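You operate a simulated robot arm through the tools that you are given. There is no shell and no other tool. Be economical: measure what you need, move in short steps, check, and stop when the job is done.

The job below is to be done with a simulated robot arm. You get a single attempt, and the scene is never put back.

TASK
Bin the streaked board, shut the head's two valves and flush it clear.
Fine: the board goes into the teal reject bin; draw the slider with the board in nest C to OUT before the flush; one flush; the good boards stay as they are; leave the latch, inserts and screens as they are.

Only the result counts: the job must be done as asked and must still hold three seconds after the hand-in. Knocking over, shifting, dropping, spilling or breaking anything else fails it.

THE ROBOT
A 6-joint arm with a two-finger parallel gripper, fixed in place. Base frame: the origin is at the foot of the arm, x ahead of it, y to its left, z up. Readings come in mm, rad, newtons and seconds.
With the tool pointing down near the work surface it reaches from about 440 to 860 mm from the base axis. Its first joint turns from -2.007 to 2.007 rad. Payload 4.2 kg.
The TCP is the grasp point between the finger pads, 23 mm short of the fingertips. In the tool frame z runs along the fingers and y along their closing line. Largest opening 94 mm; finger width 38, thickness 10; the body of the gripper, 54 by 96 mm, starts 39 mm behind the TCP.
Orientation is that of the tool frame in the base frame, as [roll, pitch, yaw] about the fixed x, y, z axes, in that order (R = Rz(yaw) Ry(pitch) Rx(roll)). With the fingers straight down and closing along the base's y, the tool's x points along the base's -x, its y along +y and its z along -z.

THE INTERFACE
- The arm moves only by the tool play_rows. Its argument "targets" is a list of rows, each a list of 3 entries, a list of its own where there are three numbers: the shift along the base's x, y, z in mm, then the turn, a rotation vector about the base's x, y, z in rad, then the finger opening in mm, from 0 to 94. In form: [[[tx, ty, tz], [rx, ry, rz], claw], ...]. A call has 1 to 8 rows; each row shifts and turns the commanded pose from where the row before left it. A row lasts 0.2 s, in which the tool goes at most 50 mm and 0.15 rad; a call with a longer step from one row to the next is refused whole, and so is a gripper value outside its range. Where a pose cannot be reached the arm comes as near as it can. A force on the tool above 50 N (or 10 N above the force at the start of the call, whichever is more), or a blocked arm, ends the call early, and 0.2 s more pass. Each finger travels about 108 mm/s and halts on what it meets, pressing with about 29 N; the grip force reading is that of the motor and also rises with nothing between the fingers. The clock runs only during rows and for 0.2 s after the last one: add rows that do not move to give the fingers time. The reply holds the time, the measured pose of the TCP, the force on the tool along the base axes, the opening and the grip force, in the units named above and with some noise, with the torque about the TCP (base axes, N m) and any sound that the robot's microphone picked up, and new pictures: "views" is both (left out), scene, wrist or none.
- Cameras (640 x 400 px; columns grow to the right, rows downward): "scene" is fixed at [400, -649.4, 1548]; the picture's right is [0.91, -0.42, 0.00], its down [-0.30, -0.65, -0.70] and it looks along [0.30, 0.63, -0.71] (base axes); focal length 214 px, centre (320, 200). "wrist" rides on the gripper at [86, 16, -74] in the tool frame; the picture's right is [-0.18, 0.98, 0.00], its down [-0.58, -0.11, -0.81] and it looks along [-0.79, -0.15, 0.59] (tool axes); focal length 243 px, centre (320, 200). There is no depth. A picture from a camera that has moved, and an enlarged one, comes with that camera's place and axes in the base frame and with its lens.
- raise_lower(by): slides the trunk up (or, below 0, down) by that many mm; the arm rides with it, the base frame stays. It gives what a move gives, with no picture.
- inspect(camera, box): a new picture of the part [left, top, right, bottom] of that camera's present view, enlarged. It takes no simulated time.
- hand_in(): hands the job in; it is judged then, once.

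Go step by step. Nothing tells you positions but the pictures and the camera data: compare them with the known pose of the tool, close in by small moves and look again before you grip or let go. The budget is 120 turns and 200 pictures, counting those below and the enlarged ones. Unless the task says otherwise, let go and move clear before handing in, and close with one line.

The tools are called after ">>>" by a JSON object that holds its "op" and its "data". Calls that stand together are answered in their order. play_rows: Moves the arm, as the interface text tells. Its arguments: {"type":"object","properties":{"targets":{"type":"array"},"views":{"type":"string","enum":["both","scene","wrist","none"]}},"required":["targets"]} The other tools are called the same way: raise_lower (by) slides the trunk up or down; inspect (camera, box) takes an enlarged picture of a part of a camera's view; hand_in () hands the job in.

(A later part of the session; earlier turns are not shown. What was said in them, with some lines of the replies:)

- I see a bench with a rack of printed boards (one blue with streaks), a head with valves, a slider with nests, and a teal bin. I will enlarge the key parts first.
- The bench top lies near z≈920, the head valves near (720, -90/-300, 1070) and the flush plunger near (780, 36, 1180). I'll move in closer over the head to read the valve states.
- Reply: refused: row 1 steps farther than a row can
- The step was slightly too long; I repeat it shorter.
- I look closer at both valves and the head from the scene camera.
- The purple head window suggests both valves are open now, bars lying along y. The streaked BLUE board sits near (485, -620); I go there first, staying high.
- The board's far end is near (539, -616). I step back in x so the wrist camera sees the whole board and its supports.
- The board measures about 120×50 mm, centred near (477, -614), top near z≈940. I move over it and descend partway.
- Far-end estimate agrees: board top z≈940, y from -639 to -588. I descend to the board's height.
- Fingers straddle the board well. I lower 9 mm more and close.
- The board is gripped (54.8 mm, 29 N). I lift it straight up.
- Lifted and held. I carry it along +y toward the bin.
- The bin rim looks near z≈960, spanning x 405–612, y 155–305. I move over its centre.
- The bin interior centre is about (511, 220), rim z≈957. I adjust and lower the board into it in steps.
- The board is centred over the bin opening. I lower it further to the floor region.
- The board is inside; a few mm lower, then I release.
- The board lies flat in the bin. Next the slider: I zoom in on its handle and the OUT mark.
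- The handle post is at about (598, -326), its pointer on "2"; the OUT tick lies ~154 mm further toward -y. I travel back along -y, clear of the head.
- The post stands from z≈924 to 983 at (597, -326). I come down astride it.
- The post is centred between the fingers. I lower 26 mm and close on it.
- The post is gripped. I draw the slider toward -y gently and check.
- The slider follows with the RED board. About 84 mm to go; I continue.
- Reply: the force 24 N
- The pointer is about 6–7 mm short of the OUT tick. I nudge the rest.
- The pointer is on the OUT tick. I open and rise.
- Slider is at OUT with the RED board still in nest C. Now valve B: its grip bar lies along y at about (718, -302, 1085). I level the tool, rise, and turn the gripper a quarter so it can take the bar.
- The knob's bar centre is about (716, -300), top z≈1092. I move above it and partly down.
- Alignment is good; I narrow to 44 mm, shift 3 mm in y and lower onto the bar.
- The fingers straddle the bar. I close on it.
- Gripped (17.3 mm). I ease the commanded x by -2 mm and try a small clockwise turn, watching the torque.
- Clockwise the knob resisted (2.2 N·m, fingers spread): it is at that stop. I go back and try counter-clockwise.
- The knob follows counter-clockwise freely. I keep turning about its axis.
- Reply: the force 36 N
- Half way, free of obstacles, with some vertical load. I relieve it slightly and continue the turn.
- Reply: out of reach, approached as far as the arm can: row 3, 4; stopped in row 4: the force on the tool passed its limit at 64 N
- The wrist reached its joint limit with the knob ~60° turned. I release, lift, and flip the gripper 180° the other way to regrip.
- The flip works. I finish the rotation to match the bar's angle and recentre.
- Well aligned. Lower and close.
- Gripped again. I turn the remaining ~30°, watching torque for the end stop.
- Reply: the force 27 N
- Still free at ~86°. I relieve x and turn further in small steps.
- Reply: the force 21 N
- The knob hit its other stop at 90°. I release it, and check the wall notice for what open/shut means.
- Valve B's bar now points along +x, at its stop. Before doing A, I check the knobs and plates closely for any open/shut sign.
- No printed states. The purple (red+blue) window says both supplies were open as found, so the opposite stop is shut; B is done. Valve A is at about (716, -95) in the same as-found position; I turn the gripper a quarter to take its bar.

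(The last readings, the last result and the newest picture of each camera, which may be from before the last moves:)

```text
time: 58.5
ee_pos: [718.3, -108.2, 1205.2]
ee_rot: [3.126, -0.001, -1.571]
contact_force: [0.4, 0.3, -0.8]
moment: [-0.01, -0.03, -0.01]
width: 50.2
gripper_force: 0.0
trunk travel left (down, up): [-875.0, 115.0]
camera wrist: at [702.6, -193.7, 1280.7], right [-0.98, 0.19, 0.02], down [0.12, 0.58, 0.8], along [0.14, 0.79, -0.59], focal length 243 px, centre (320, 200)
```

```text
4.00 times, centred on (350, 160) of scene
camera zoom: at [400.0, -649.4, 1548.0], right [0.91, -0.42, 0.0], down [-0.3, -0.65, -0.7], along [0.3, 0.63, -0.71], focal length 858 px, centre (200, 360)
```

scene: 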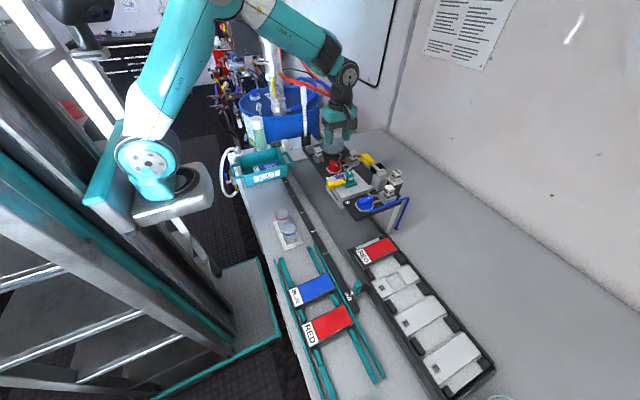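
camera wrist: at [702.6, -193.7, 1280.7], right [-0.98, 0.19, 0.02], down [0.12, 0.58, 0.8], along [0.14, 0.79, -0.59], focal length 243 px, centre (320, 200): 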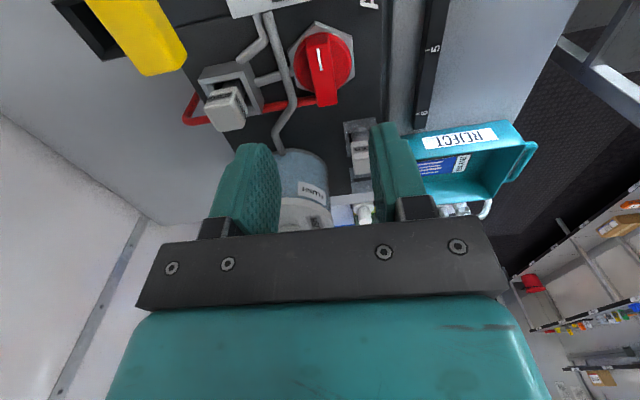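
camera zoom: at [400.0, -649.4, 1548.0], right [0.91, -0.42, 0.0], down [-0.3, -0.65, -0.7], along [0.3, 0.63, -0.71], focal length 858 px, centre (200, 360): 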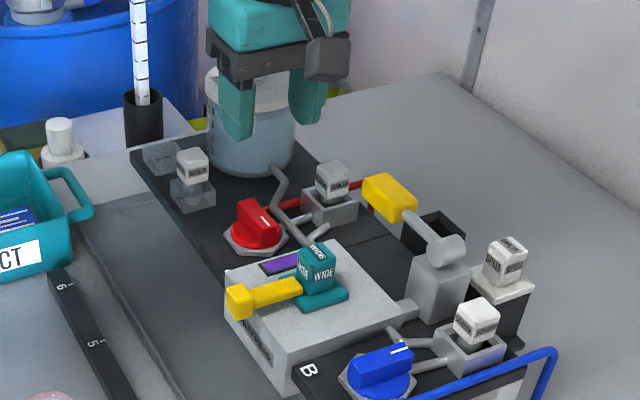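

Valve A's bar is centred near (715, -98); the flush pipe runs close by at x≈745, so I will hold the bar's unmarked (+y) half with a narrow opening and shallow engagement. Descending partway first.

>>> {"op": "play_rows", "data": {"targets": [[[-3, 20, -15], [0, 0, 0], 40], [[0, 0, -30], [0, 0, 0], 40], [[0, 0, -20], [0, 0, 0], 32], [[0, 0, 0], [0, 0, 0], 32]], "views": "both"}}

>>> {"op": "inspect", "data": {"camera": "wrist", "box": [220, 50, 420, 230]}}

>>> {"op": "inspect", "data": {"camera": "scene", "box": [310, 120, 380, 190]}}

```text
time: 59.5
ee_pos: [714.6, -87.3, 1141.8]
ee_rot: [3.127, -0.001, -1.573]
contact_force: [0.3, 0.2, -0.4]
moment: [0.03, -0.01, 0.0]
width: 31.6
gripper_force: 0.1
trunk travel left (down, up): [-875.0, 115.0]
camera wrist: at [699.2, -172.9, 1216.5], right [-0.98, 0.19, 0.02], down [0.12, 0.58, 0.8], along [0.14, 0.79, -0.59], focal length 243 px, centre (320, 200)
```

scene: 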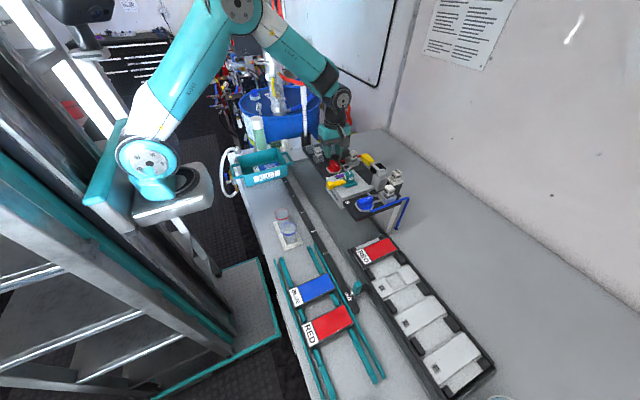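
wrist: 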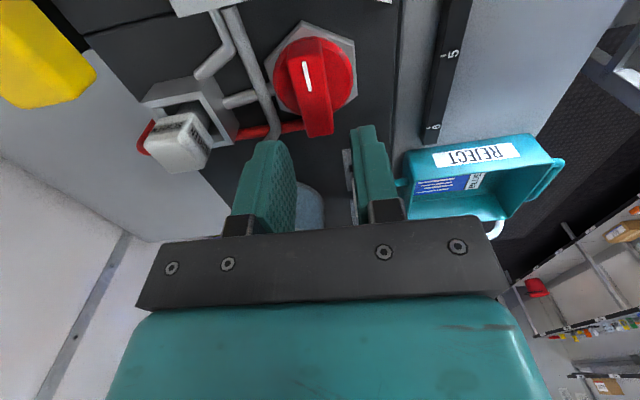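

```text
2.22 times, centred on (320, 140) of wrist
camera zoom: at [699.2, -172.9, 1216.5], right [-0.98, 0.19, 0.02], down [0.12, 0.58, 0.8], along [0.14, 0.79, -0.59], focal length 539 px, centre (320, 333)
```

zoom: 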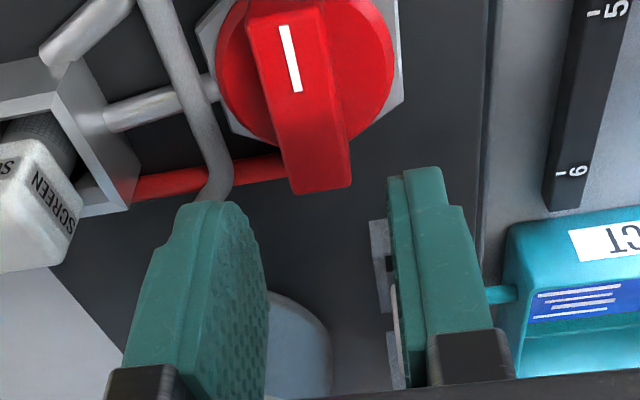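

```text
5.71 times, centred on (345, 155) of scene
camera zoom: at [400.0, -649.4, 1548.0], right [0.91, -0.42, 0.0], down [-0.3, -0.65, -0.7], along [0.3, 0.63, -0.71], focal length 1226 px, centre (177, 457)
```

zoom: 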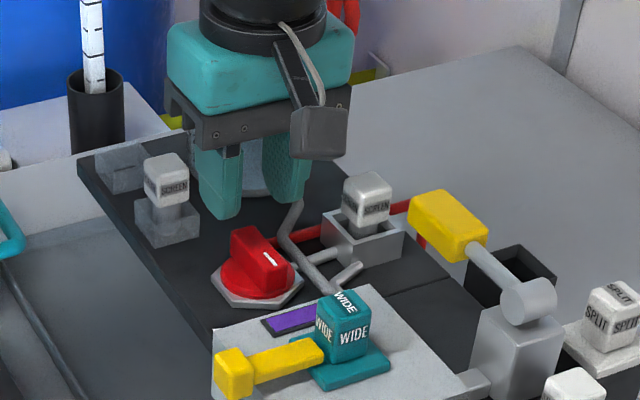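

Bar centre confirmed at (715.2, -98.6). I narrow to 28 mm and lower to TCP z≈1106.

>>> {"op": "play_rows", "data": {"targets": [[[0.6, -1, 0], [0, 0, 0], 28], [[0, 0, -20], [0, 0, 0], 28], [[0, 0, -10], [0, 0, 0], 28], [[0, 0, -6], [0, 0, 0], 28], [[0, 0, 0], [0, 0, 0], 28]], "views": "wrist"}}

>>> {"op": "inspect", "data": {"camera": "wrist", "box": [220, 50, 420, 230]}}

>>> {"op": "inspect", "data": {"camera": "scene", "box": [310, 120, 380, 190]}}

```text
time: 60.7
ee_pos: [715.4, -88.2, 1104.6]
ee_rot: [3.125, -0.002, -1.573]
contact_force: [-0.6, 0.0, 0.5]
moment: [0.0, -0.01, -0.03]
width: 27.8
gripper_force: 0.0
trunk travel left (down, up): [-875.0, 115.0]
camera wrist: at [700.3, -174.7, 1180.0], right [-0.98, 0.19, 0.02], down [0.12, 0.58, 0.8], along [0.14, 0.79, -0.59], focal length 243 px, centre (320, 200)
```

wrist: 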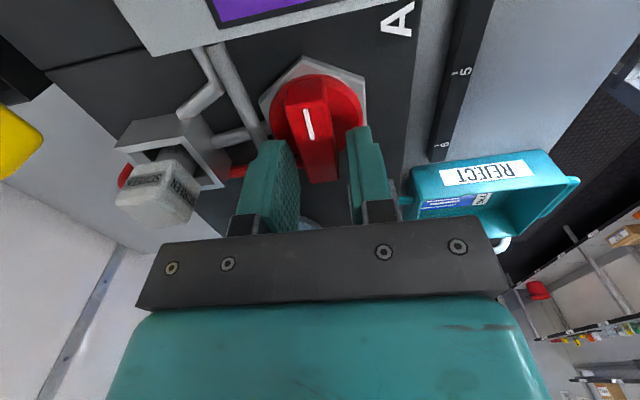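

```text
2.22 times, centred on (320, 140) of wrist
camera zoom: at [700.3, -174.7, 1180.0], right [-0.98, 0.19, 0.02], down [0.12, 0.58, 0.8], along [0.14, 0.79, -0.59], focal length 539 px, centre (320, 333)
```

zoom: 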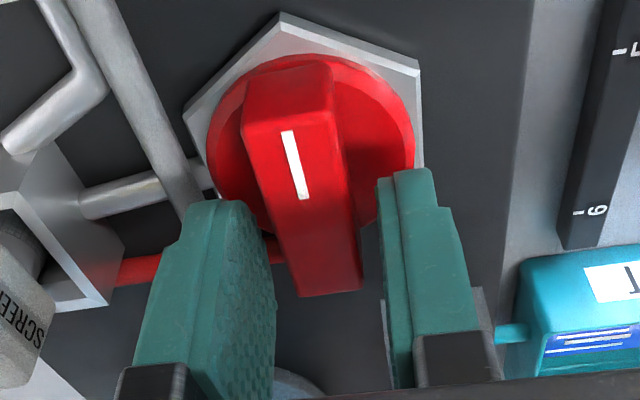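

```text
5.71 times, centred on (345, 155) of scene
camera zoom: at [400.0, -649.4, 1548.0], right [0.91, -0.42, 0.0], down [-0.3, -0.65, -0.7], along [0.3, 0.63, -0.71], focal length 1226 px, centre (177, 457)
```

zoom: 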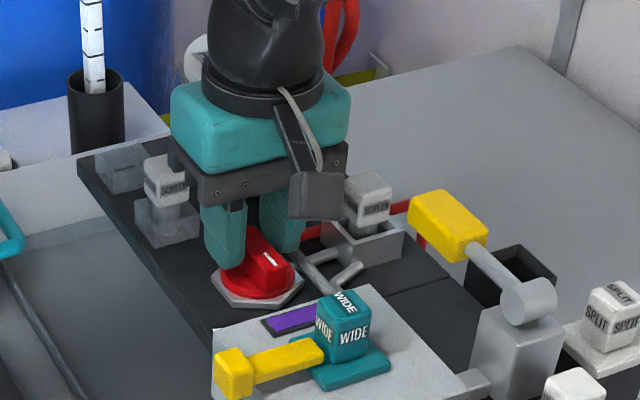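

Good placement. I close on the bar.

>>> {"op": "play_rows", "data": {"targets": [[[0, 0, 0], [0, 0, 0], 12], [[0, 0, 0], [0, 0, 0], 5], [[0, 0, 0], [0, 0, 0], 5]], "views": "none"}}

>>> {"op": "play_rows", "data": {"targets": [[[-1, 0, 0], [0, 0, 0.1], 5], [[-1, -0.15, 0], [0, 0, 0.1], 5], [[0, 0, 0], [0, 0, 0], 5]], "views": "wrist"}}

```text
time: 61.5
ee_pos: [714.4, -89.0, 1105.4]
ee_rot: [3.125, -0.002, -1.573]
contact_force: [-2.2, 0.5, -0.8]
moment: [-0.04, -0.55, 0.04]
width: 17.0
gripper_force: 45.1
trunk travel left (down, up): [-875.0, 115.0]
```

```text
time: 62.3
ee_pos: [713.3, -90.0, 1105.1]
ee_rot: [3.124, -0.002, -1.373]
contact_force: [-5.6, -1.2, -3.8]
moment: [0.12, -0.45, -0.03]
width: 16.9
gripper_force: 44.9
trunk travel left (down, up): [-875.0, 115.0]
camera wrist: at [715.5, -176.1, 1180.0], right [-1.0, -0.01, 0.02], down [0.01, 0.59, 0.8], along [-0.02, 0.8, -0.59], focal length 243 px, centre (320, 200)
```

wrist: 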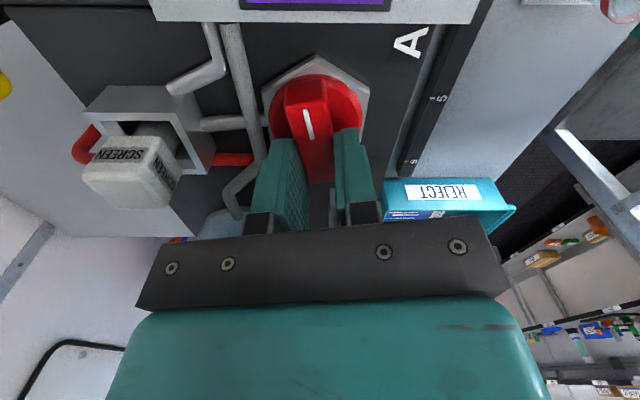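

Knob A follows counter-clockwise freely, same as B. I keep turning along its arc.

>>> {"op": "play_rows", "data": {"targets": [[[-0.97, -0.25, 0], [0, 0, 0.1], 5], [[-0.94, -0.34, 0], [0, 0, 0.1], 5], [[-0.9, -0.43, 0], [0, 0, 0.1], 5], [[-0.85, -0.52, 0], [0, 0, 0.1], 5], [[-0.8, -0.61, 0], [0, 0, 0.1], 5], [[-0.73, -0.68, 0], [0, 0, 0.1], 5], [[0, 0, 0], [0, 0, 0], 5]], "views": "both"}}

>>> {"op": "inspect", "data": {"camera": "scene", "box": [310, 120, 380, 190]}}

```text
time: 63.9
ee_pos: [707.3, -92.0, 1106.2]
ee_rot: [3.124, 0.0, -0.772]
contact_force: [-22.1, 2.0, -0.4]
moment: [-0.13, -0.71, -0.15]
width: 17.2
gripper_force: 45.5
trunk travel left (down, up): [-875.0, 115.0]
camera wrist: at [758.9, -162.5, 1179.9], right [-0.82, -0.58, 0.02], down [-0.33, 0.49, 0.8], along [-0.47, 0.65, -0.59], focal length 243 px, centre (320, 200)
```

scene: 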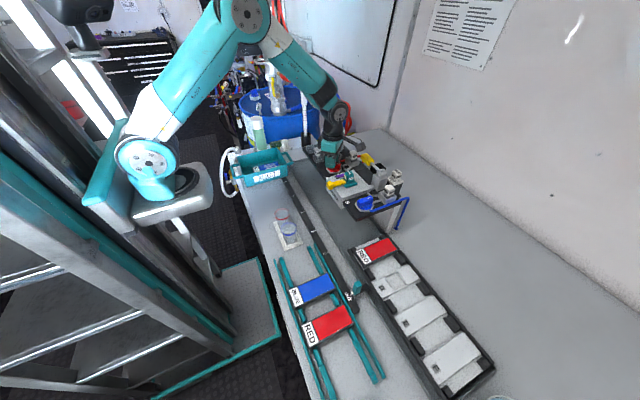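
wrist: 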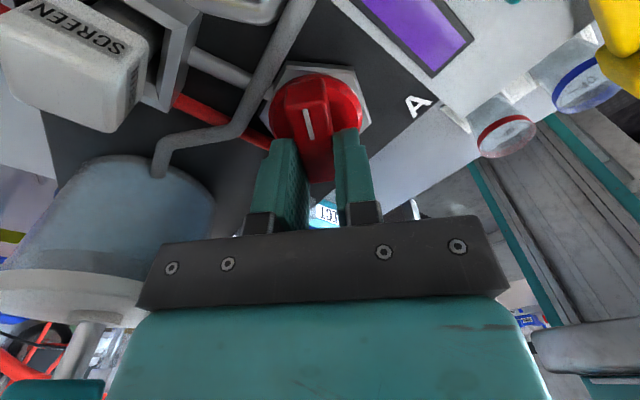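

```text
5.71 times, centred on (345, 155) of scene
camera zoom: at [400.0, -649.4, 1548.0], right [0.91, -0.42, 0.0], down [-0.3, -0.65, -0.7], along [0.3, 0.63, -0.71], focal length 1226 px, centre (177, 457)
```

zoom: 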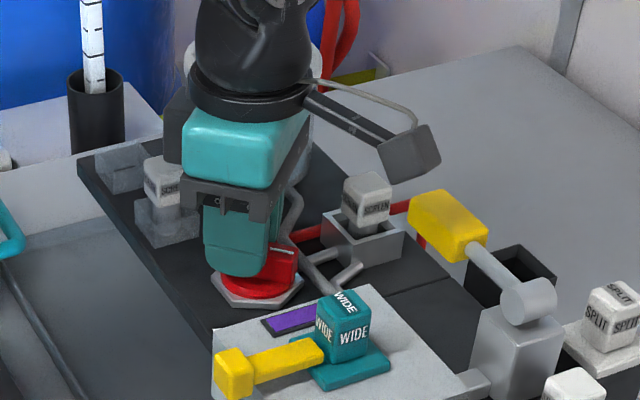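

Half done with some x load; I relieve it and continue to near the wrist limit.

>>> {"op": "play_rows", "data": {"targets": [[[-2.1, -0.75, 0], [0, 0, 0.1], 5], [[-0.58, -0.81, 0], [0, 0, 0.1], 5], [[-0.5, -0.87, 0], [0, 0, 0.1], 5], [[0, 0, 0], [0, 0, 0], 5]], "views": "none"}}

```text
time: 64.9
ee_pos: [706.0, -95.0, 1105.7]
ee_rot: [3.127, -0.002, -0.47]
contact_force: [-7.6, 11.0, -1.5]
moment: [1.17, 0.69, 0.06]
width: 17.0
gripper_force: 44.6
trunk travel left (down, up): [-875.0, 115.0]
```

I release, lift, and flip the gripper to regrip for the last part.

>>> {"op": "play_rows", "data": {"targets": [[[0, 0, 0], [0, 0, 0], 24], [[0, 0, 0], [0, 0, 0], 30], [[0, 0, 0], [0, 0, 0], 30], [[0, 0, 20], [0, 0, 0], 30], [[0, 0, 45], [0, 0, 0], 30], [[0, 0, 10], [0, 0, -0.149], 30], [[0, 0, 0], [0, 0, -0.149], 30], [[0, 0, 0], [0, 0, -0.149], 30]], "views": "none"}}

>>> {"op": "play_rows", "data": {"targets": [[[0, 0, 0], [0, 0, -0.149], 30], [[0, 0, 0], [0, 0, -0.149], 30], [[0, 0, 0], [0, 0, -0.149], 30], [[0, 0, 0], [0, 0, -0.149], 30], [[0, 0, 0], [0, 0, -0.149], 30], [[0, 0, 0], [0, 0, -0.149], 30], [[0, 0, 0], [0, 0, -0.149], 30], [[0, 0, 0], [0, 0, -0.149], 30]], "views": "none"}}

>>> {"op": "play_rows", "data": {"targets": [[[0, 0, 0], [0, 0, -0.149], 30], [[0, 0, 0], [0, 0, -0.149], 30], [[0, 0, 0], [0, 0, -0.149], 30], [[0, 0, 0], [0, 0, -0.149], 30], [[0, 0, 0], [0, 0, -0.149], 30], [[0, 0, 0], [0, 0, -0.149], 30], [[0, 0, 0], [0, 0, -0.149], 30], [[0, 0, 0], [0, 0, -0.149], 30]], "views": "none"}}

>>> {"op": "play_rows", "data": {"targets": [[[0, 0, 0], [0, 0, -0.149], 30], [[0, 0, 0], [0, 0, -0.14], 30], [[0, 0, 0], [0, 0, 0], 30]], "views": "both"}}

>>> {"op": "inspect", "data": {"camera": "wrist", "box": [220, 20, 420, 200]}}

```text
time: 66.7
ee_pos: [705.3, -95.0, 1182.0]
ee_rot: [3.127, 0.0, -0.921]
contact_force: [-0.5, 1.1, -0.6]
moment: [0.01, 0.02, 0.0]
width: 30.3
gripper_force: 0.2
trunk travel left (down, up): [-875.0, 115.0]
```

```text
time: 68.5
ee_pos: [704.3, -95.8, 1180.9]
ee_rot: [3.126, -0.001, -2.114]
contact_force: [-0.7, 0.5, -0.6]
moment: [0.05, 0.04, 0.01]
width: 30.1
gripper_force: 0.0
trunk travel left (down, up): [-875.0, 115.0]
```

```text
time: 70.3
ee_pos: [706.4, -94.0, 1180.3]
ee_rot: [3.126, 0.0, 2.976]
contact_force: [0.4, -0.1, 0.5]
moment: [-0.03, 0.04, 0.01]
width: 30.1
gripper_force: 0.1
trunk travel left (down, up): [-875.0, 115.0]
```

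```text
time: 71.1
ee_pos: [705.8, -94.6, 1180.3]
ee_rot: [3.126, -0.001, 2.688]
contact_force: [-1.1, -0.1, 0.3]
moment: [0.04, 0.03, -0.01]
width: 30.1
gripper_force: 0.1
trunk travel left (down, up): [-875.0, 115.0]
camera wrist: at [634.8, -43.0, 1255.3], right [0.6, 0.8, 0.02], down [0.47, -0.36, 0.8], along [0.65, -0.47, -0.59], focal length 243 px, centre (320, 200)
```

scene: 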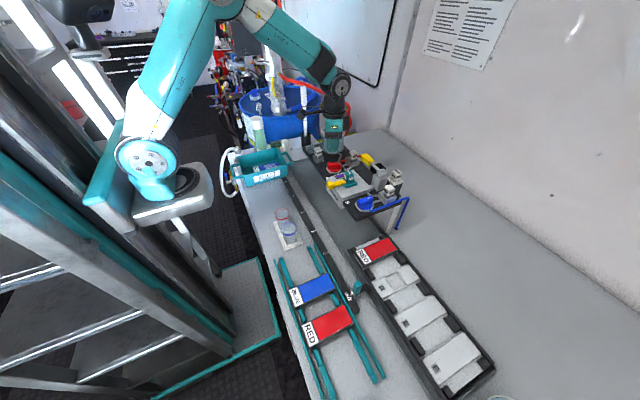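
wrist: 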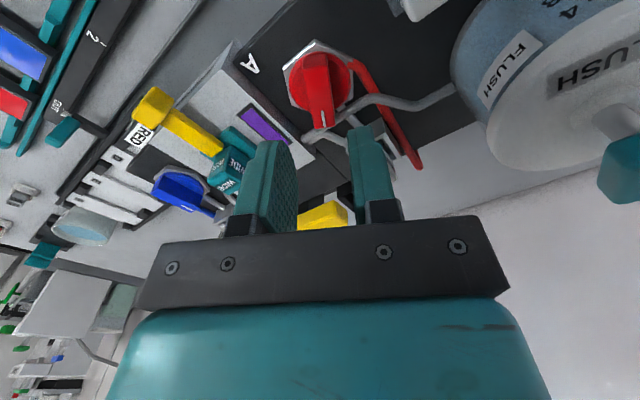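

```text
2.22 times, centred on (320, 110) of wrist
camera zoom: at [634.8, -43.0, 1255.3], right [0.6, 0.8, 0.02], down [0.47, -0.36, 0.8], along [0.65, -0.47, -0.59], focal length 539 px, centre (320, 400)
```

zoom: 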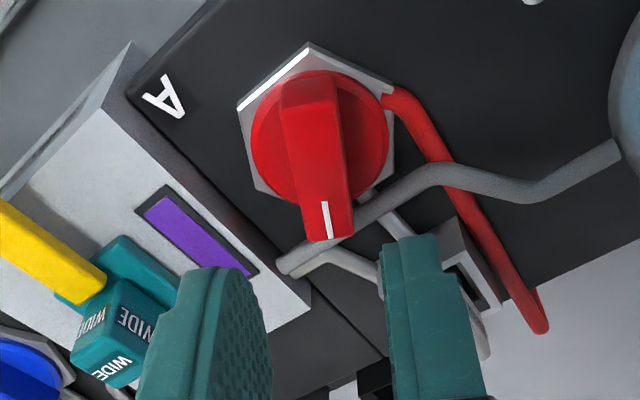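

Aligned with the bar again. I lower to the same height and close.

>>> {"op": "play_rows", "data": {"targets": [[[0, 0, -40], [0, 0, -0.016], 30], [[0, 0, -24], [0, 0, 0], 30], [[0, 0, -10], [0, 0, 0], 30], [[0, 0, 0], [0, 0, 0], 30], [[0, 0, 0], [0, 0, 0], 12], [[0, 0, 0], [0, 0, 0], 5], [[0, 0, 0], [0, 0, 0], 5]], "views": "wrist"}}

```text
time: 72.7
ee_pos: [706.2, -95.1, 1106.5]
ee_rot: [3.125, -0.001, 2.674]
contact_force: [1.4, 3.3, -1.6]
moment: [-0.61, -0.08, 0.04]
width: 17.3
gripper_force: 44.6
trunk travel left (down, up): [-875.0, 115.0]
camera wrist: at [635.0, -42.4, 1180.0], right [0.61, 0.79, 0.02], down [0.46, -0.37, 0.8], along [0.64, -0.48, -0.59], focal length 243 px, centre (320, 200)
```

wrist: 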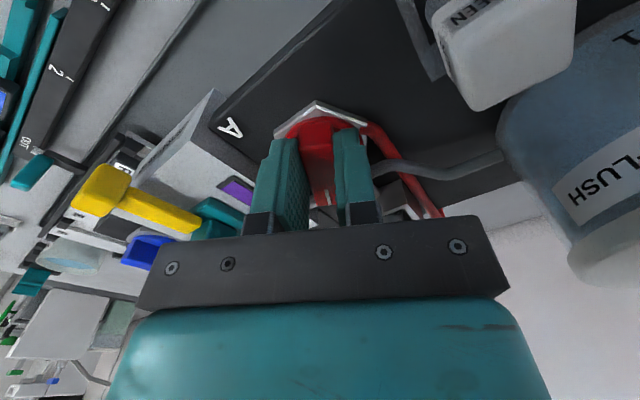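

Gripped. I turn the last ~27° to the stop.

>>> {"op": "play_rows", "data": {"targets": [[[-0.41, -0.91, 0], [0, 0, 0.1], 5], [[-0.32, -0.95, 0], [0, 0, 0.1], 5], [[-0.22, -0.98, 0], [0, 0, 0.1], 5], [[-0.12, -0.99, 0], [0, 0, 0.1], 5], [[0, -0.7, 0], [0, 0, 0.07], 5], [[0, -0.3, 0], [0, 0, 0.05], 5], [[0, 0, 0], [0, 0, 0], 5]], "views": "wrist"}}

```text
time: 74.3
ee_pos: [704.3, -101.1, 1105.2]
ee_rot: [3.126, -0.004, -3.093]
contact_force: [-4.3, -5.3, -7.7]
moment: [-0.45, 1.05, -1.79]
width: 17.7
gripper_force: 44.7
trunk travel left (down, up): [-875.0, 115.0]
camera wrist: at [617.6, -89.2, 1180.3], right [0.14, 0.99, 0.01], down [0.59, -0.09, 0.8], along [0.8, -0.1, -0.6], focal length 243 px, centre (320, 200)
```

wrist: 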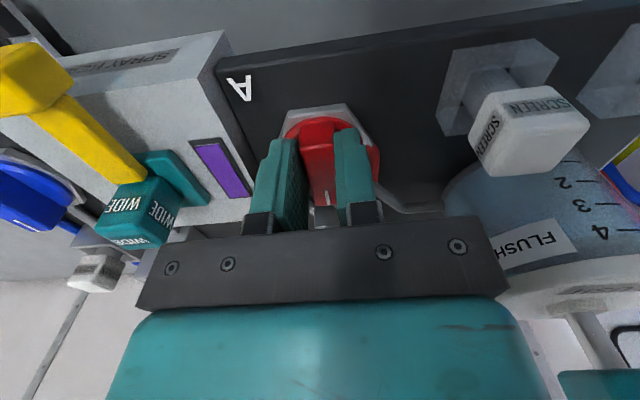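

Valve A reached its stop too. I release and lift, then study the flush bottle.

>>> {"op": "play_rows", "data": {"targets": [[[0, 0, 0], [0, 0, -0.05], 5], [[0, 0, 0], [0, 0, 0], 24], [[0, 0, 0], [0, 0, 0], 30], [[0, 0, 0], [0, 0, 0], 30], [[0, 0, 25], [0, 0, 0], 30], [[0, 0, 45], [0, 0, 0], 30], [[-20, 0, 40], [0, 0, 0], 30], [[0, 0, 0], [0, 0, 0], 30]], "views": "both"}}

>>> {"op": "inspect", "data": {"camera": "scene", "box": [300, 105, 380, 185]}}

>>> {"op": "inspect", "data": {"camera": "wrist", "box": [380, 40, 640, 280]}}

```text
time: 76.1
ee_pos: [683.1, -102.4, 1215.7]
ee_rot: [3.127, -0.003, -3.139]
contact_force: [0.9, -0.3, -0.5]
moment: [0.03, -0.01, 0.0]
width: 30.0
gripper_force: 0.1
trunk travel left (down, up): [-875.0, 115.0]
camera wrist: at [596.7, -87.5, 1290.5], right [0.18, 0.98, 0.02], down [0.58, -0.12, 0.8], along [0.79, -0.14, -0.59], focal length 243 px, centre (320, 200)
```

scene: 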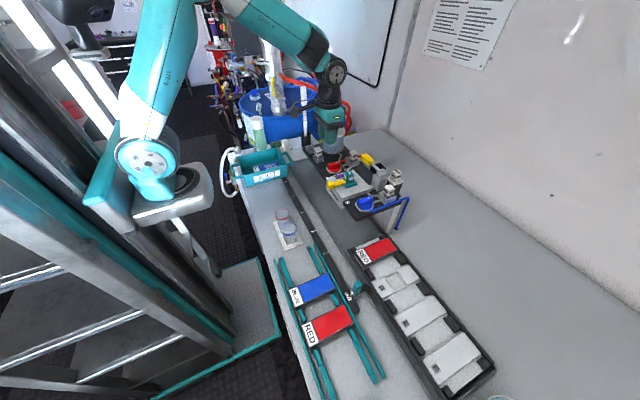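
wrist: 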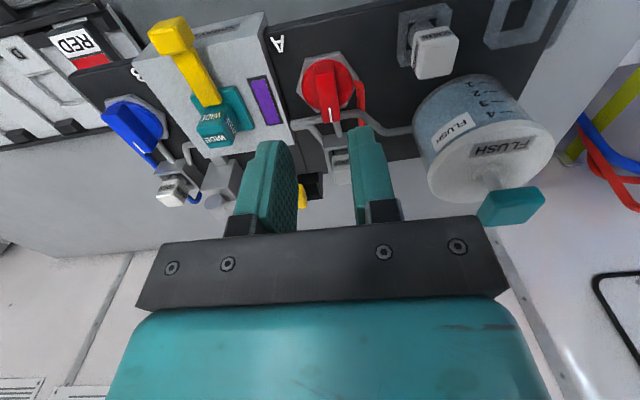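

```text
5.00 times, centred on (340, 145) of scene
camera zoom: at [400.0, -649.4, 1548.0], right [0.91, -0.42, 0.0], down [-0.3, -0.65, -0.7], along [0.3, 0.63, -0.71], focal length 1072 px, centre (220, 475)
```

zoom: 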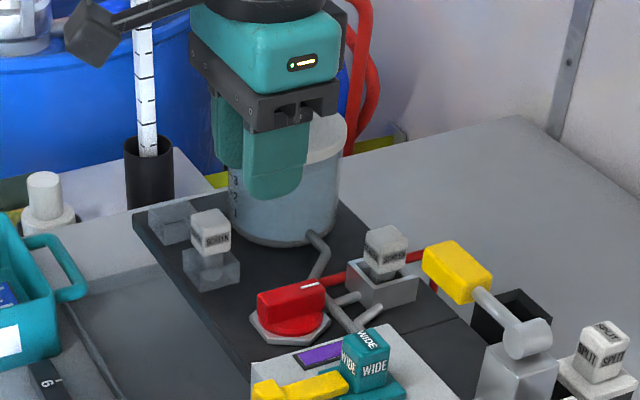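

```text
1.67 times, centred on (510, 160) of wrist
camera zoom: at [596.7, -87.5, 1290.5], right [0.18, 0.98, 0.02], down [0.58, -0.12, 0.8], along [0.79, -0.14, -0.59], focal length 404 px, centre (3, 267)
```

zoom: 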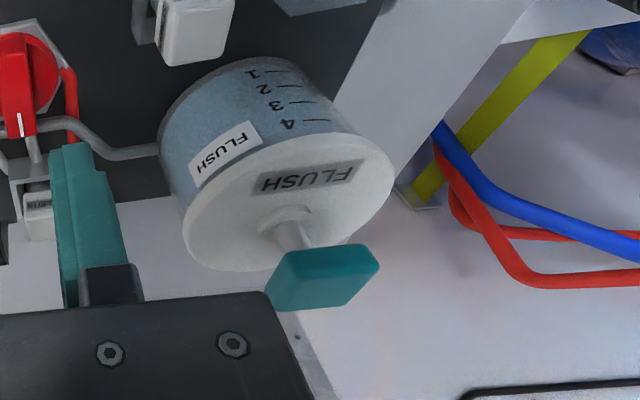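

Bottle is full to 4, with a teal push-block at about (783, 37, top z≈1185). I go above it with closed fingers.

>>> {"op": "play_rows", "data": {"targets": [[[0, 0, 45], [0, 0, 0], 0], [[25, 35, 15], [0, 0, 0], 0], [[25, 35, 0], [0, 0, 0], 0], [[25, 35, 0], [0, 0, 0], 0], [[25, 34, 0], [0, 0, 0], 0], [[0, 0, -20], [0, 0, 0], 0], [[0, 0, 0], [0, 0, 0], 0]], "views": "both"}}

>>> {"op": "inspect", "data": {"camera": "scene", "box": [300, 80, 380, 180]}}

>>> {"op": "inspect", "data": {"camera": "wrist", "box": [220, 0, 460, 240]}}

```text
time: 77.7
ee_pos: [784.4, 39.9, 1256.5]
ee_rot: [3.126, -0.002, -3.139]
contact_force: [-0.1, -0.3, 0.1]
moment: [-0.02, 0.0, -0.02]
width: 0.0
gripper_force: 29.0
trunk travel left (down, up): [-875.0, 115.0]
camera wrist: at [698.4, 55.4, 1331.2], right [0.18, 0.98, 0.02], down [0.58, -0.12, 0.8], along [0.79, -0.14, -0.59], focal length 243 px, centre (320, 200)
```

scene: 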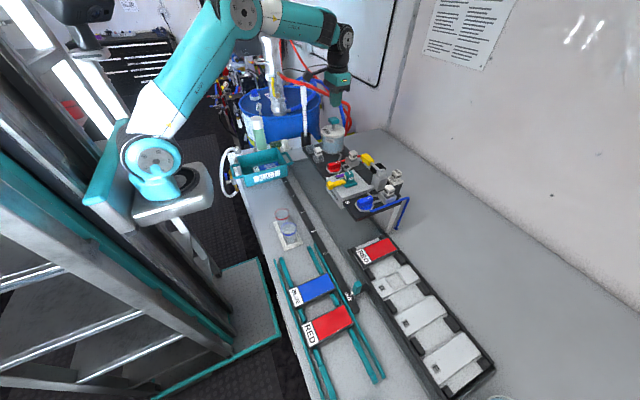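
wrist: 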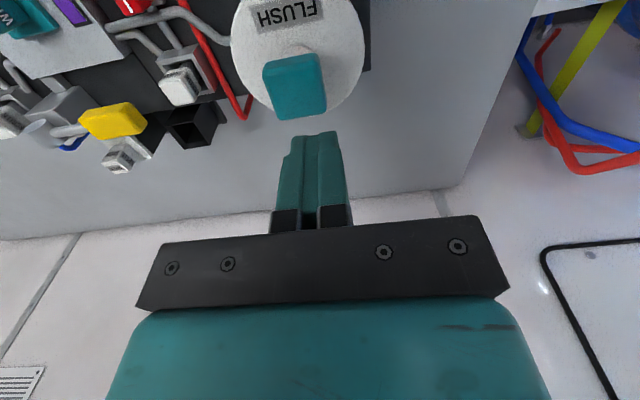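

```text
4.00 times, centred on (340, 130) of scene
camera zoom: at [400.0, -649.4, 1548.0], right [0.91, -0.42, 0.0], down [-0.3, -0.65, -0.7], along [0.3, 0.63, -0.71], focal length 858 px, centre (240, 480)
```

zoom: 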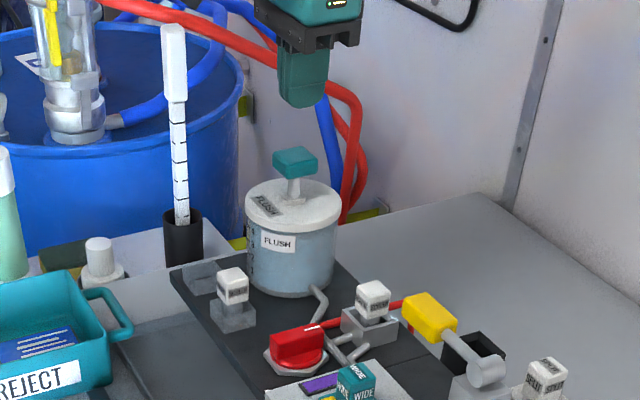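

```text
1.67 times, centred on (340, 120) of wrist
camera zoom: at [698.4, 55.4, 1331.2], right [0.18, 0.98, 0.02], down [0.58, -0.12, 0.8], along [0.79, -0.14, -0.59], focal length 404 px, centre (287, 333)
```

zoom: 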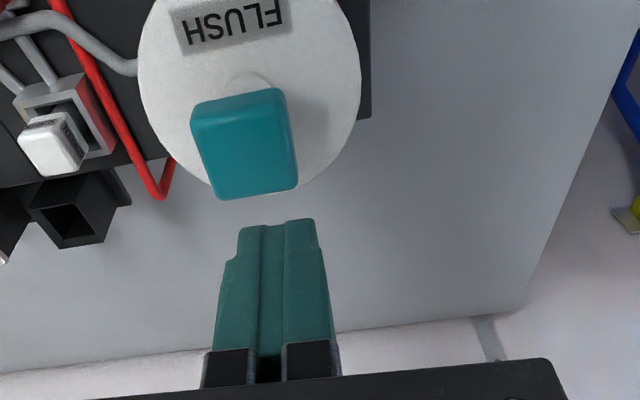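

Refined: the block's top centre is (776, 30, ~1189). I shift over it and come down to just above.

>>> {"op": "play_rows", "data": {"targets": [[[-8, -9.5, -20], [0, 0, 0], 0], [[0, 0, -15], [0, 0, 0], 0], [[0, 0, 0], [0, 0, 0], 0]], "views": "both"}}

>>> {"op": "inspect", "data": {"camera": "wrist", "box": [220, 0, 460, 240]}}

>>> {"op": "inspect", "data": {"camera": "scene", "box": [310, 90, 370, 160]}}

```text
time: 78.5
ee_pos: [776.3, 33.0, 1220.4]
ee_rot: [3.124, 0.0, -3.14]
contact_force: [-0.5, 0.1, -0.7]
moment: [0.01, -0.02, 0.04]
width: 0.0
gripper_force: 29.6
trunk travel left (down, up): [-875.0, 115.0]
camera wrist: at [690.2, 47.2, 1295.2], right [0.18, 0.98, 0.02], down [0.58, -0.12, 0.8], along [0.79, -0.14, -0.59], focal length 243 px, centre (320, 200)
```

scene: 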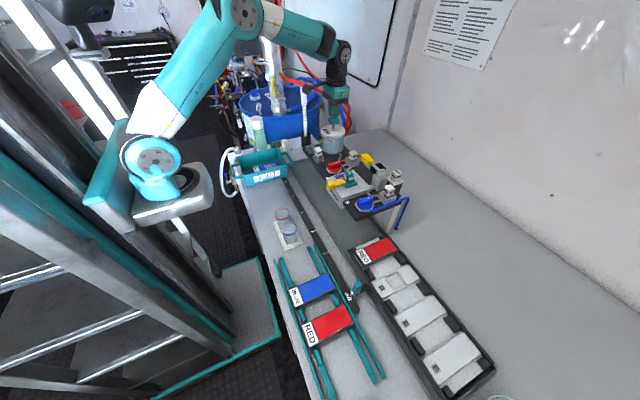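
wrist: 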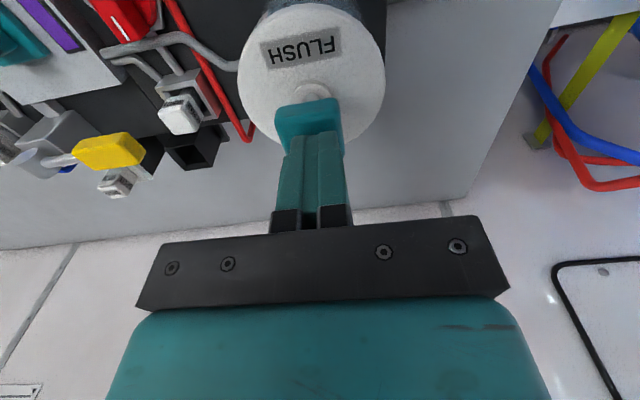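

```text
1.67 times, centred on (340, 120) of wrist
camera zoom: at [690.2, 47.2, 1295.2], right [0.18, 0.98, 0.02], down [0.58, -0.12, 0.8], along [0.79, -0.14, -0.59], focal length 404 px, centre (287, 333)
```

zoom: 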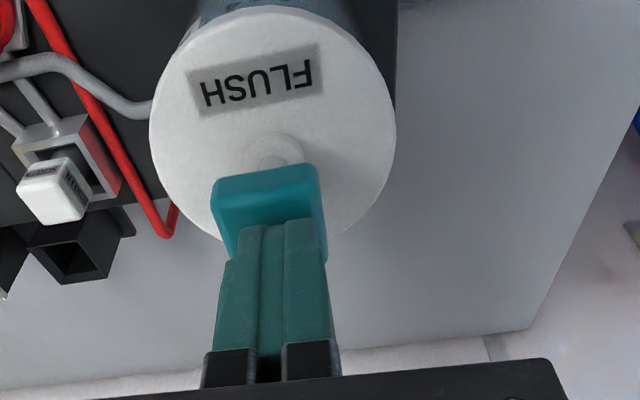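

```text
5.71 times, centred on (340, 125) of scene
camera zoom: at [400.0, -649.4, 1548.0], right [0.91, -0.42, 0.0], down [-0.3, -0.65, -0.7], along [0.3, 0.63, -0.71], focal length 1226 px, centre (206, 629)
```

zoom: 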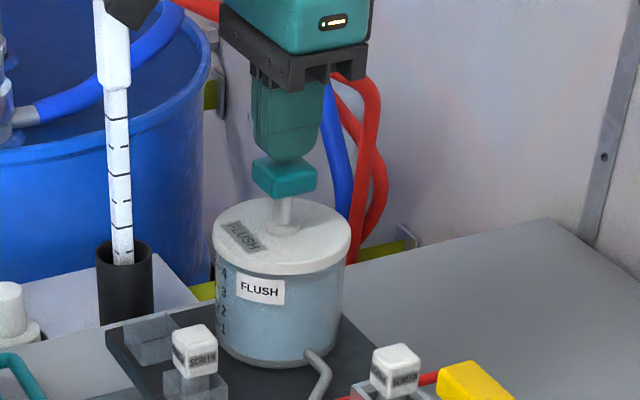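

Fingers sit right over the block. I press down in one continuous stroke, watching force.

>>> {"op": "play_rows", "data": {"targets": [[[0, -2, -6], [0, 0, 0], 0], [[0, 0, -5], [0, 0, 0], 0], [[0, 0, -5], [0, 0, 0], 0], [[0, 0, -5], [0, 0, 0], 0], [[0, 0, -5], [0, 0, 0], 0], [[0, 0, -5], [0, 0, 0], 0], [[0, 0, -5], [0, 0, 0], 0], [[0, 0, -4], [0, 0, 0], 0]], "views": "both"}}

>>> {"op": "inspect", "data": {"camera": "scene", "box": [310, 110, 390, 200]}}

```text
time: 80.2
ee_pos: [777.2, 27.3, 1193.7]
ee_rot: [3.122, 0.018, -3.141]
contact_force: [-9.2, -2.5, 27.1]
moment: [-0.12, 0.75, 0.09]
width: 0.0
gripper_force: 28.6
trunk travel left (down, up): [-875.0, 115.0]
heard: click
stopped in row 8: the force on the tool passed its limit at 55 N (the readings are from after the stop); the commanded pose is now the measured one
camera wrist: at [689.6, 43.5, 1267.1], right [0.18, 0.98, 0.02], down [0.57, -0.12, 0.81], along [0.8, -0.14, -0.58], focal length 243 px, centre (320, 200)
```

scene: 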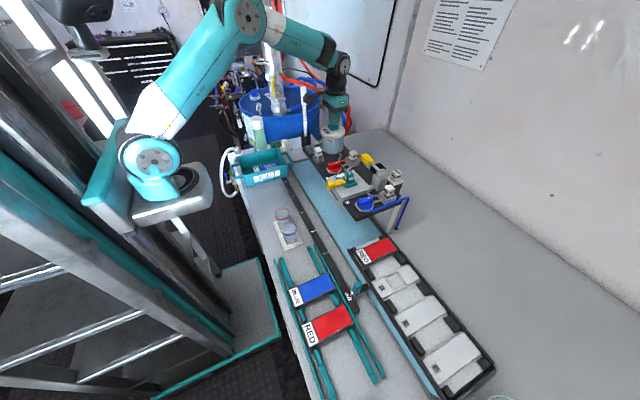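
wrist: 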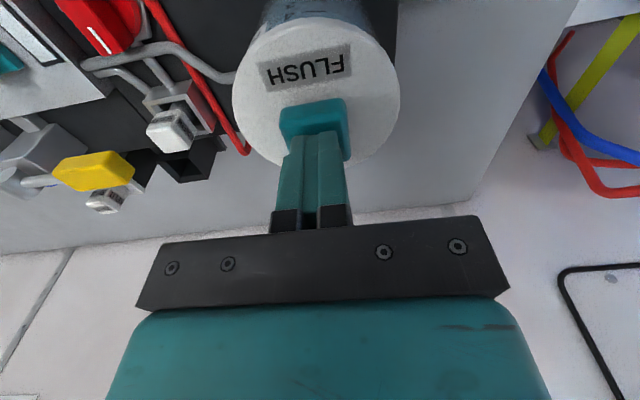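

```text
4.44 times, centred on (350, 155) of scene
camera zoom: at [400.0, -649.4, 1548.0], right [0.91, -0.42, 0.0], down [-0.3, -0.65, -0.7], along [0.3, 0.63, -0.71], focal length 953 px, centre (187, 400)
```

zoom: 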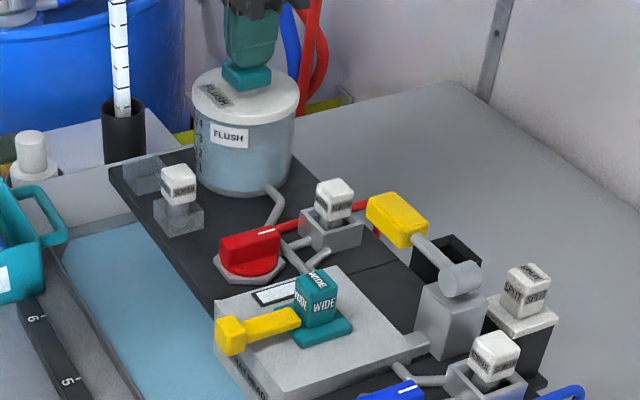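

A click was heard, the window turned clear and the rinse ran into the tray. I lift straight off and move clear, without pressing again.

>>> {"op": "play_rows", "data": {"targets": [[[0, 0, 15], [0, 0, 0], 0], [[0, 0, 40], [0, 0, 0], 0], [[0, 0, 45], [0, 0, 0], 0], [[-40, -20, 10], [0, 0, 0], 0], [[-45, 0, 0], [0, 0, 0], 0], [[-45, 0, 0], [0, 0, 0], 0], [[-45, 0, 0], [0, 0, 0], 0], [[0, 0, 0], [0, 0, 0], 0]], "views": "both"}}

>>> {"op": "inspect", "data": {"camera": "scene", "box": [310, 110, 420, 220]}}

>>> {"op": "inspect", "data": {"camera": "scene", "box": [260, 220, 500, 400]}}

>>> {"op": "inspect", "data": {"camera": "scene", "box": [330, 260, 390, 320]}}

```text
time: 82.0
ee_pos: [602.5, 8.9, 1298.1]
ee_rot: [3.122, 0.014, 3.141]
contact_force: [-0.3, 0.0, 0.1]
moment: [-0.01, 0.0, 0.01]
width: 0.1
gripper_force: 28.9
trunk travel left (down, up): [-875.0, 115.0]
camera wrist: at [515.5, 24.1, 1371.6], right [0.18, 0.98, 0.02], down [0.57, -0.12, 0.81], along [0.8, -0.14, -0.58], focal length 243 px, centre (320, 200)
```

scene: 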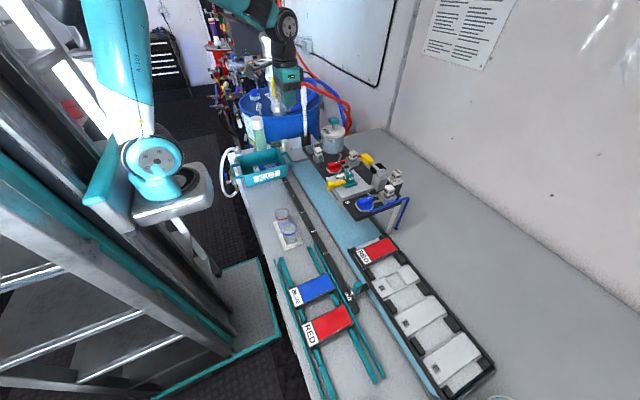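
wrist: 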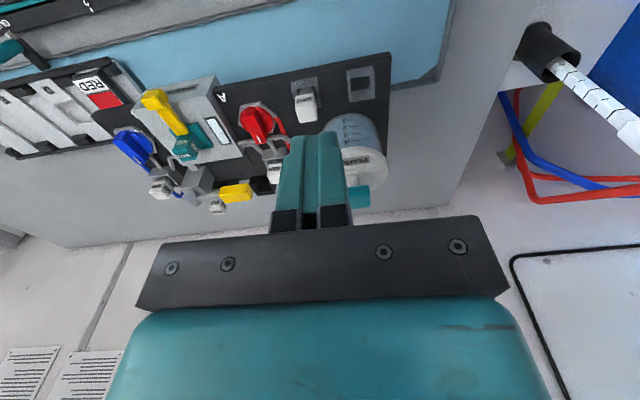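

```text
3.64 times, centred on (365, 165) of scene
camera zoom: at [400.0, -649.4, 1548.0], right [0.91, -0.42, 0.0], down [-0.3, -0.65, -0.7], along [0.3, 0.63, -0.71], focal length 780 px, centre (156, 327)
```

zoom: 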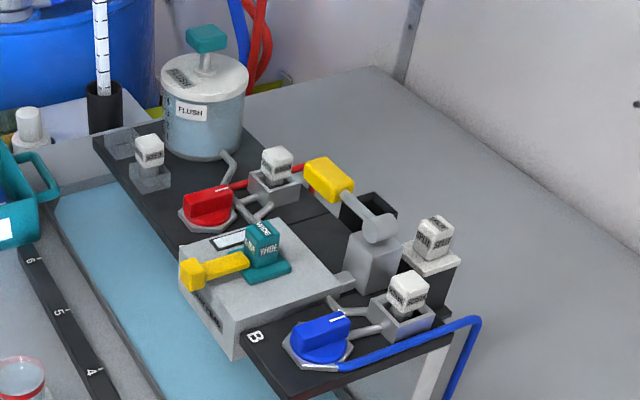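

```text
2.22 times, centred on (380, 310) of scene
camera zoom: at [400.0, -649.4, 1548.0], right [0.91, -0.42, 0.0], down [-0.3, -0.65, -0.7], along [0.3, 0.63, -0.71], focal length 477 px, centre (187, -44)
```

zoom: 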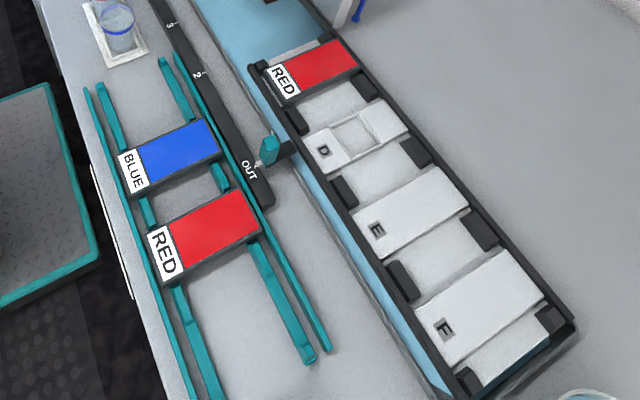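

```text
6.67 times, centred on (360, 290) of scene
camera zoom: at [400.0, -649.4, 1548.0], right [0.91, -0.42, 0.0], down [-0.3, -0.65, -0.7], along [0.3, 0.63, -0.71], focal length 1430 px, centre (53, -400)
```

zoom: 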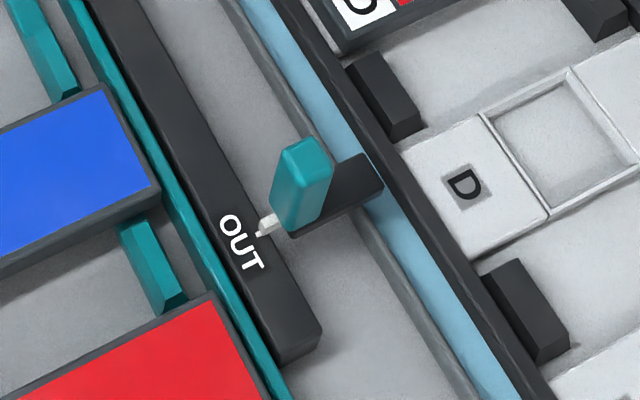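

The head window is clear, the plunger has come back up, and both valves are at their stops. The slider sits on OUT with the RED board in nest C, the good boards are untouched and the streaked board is in the bin. The arm is clear, so I hand in.

>>> {"op": "hand_in", "data": {}}

```text
The job is handed in.
```

I handed the job in: the streaked board is in the teal reject bin, the slider is at OUT with nest C's board in it, and one flush left the head's window clear. I turned both valves a quarter-turn to their far stops. Nothing on them marks open or shut, so I took them as open at the start because the window was purple.
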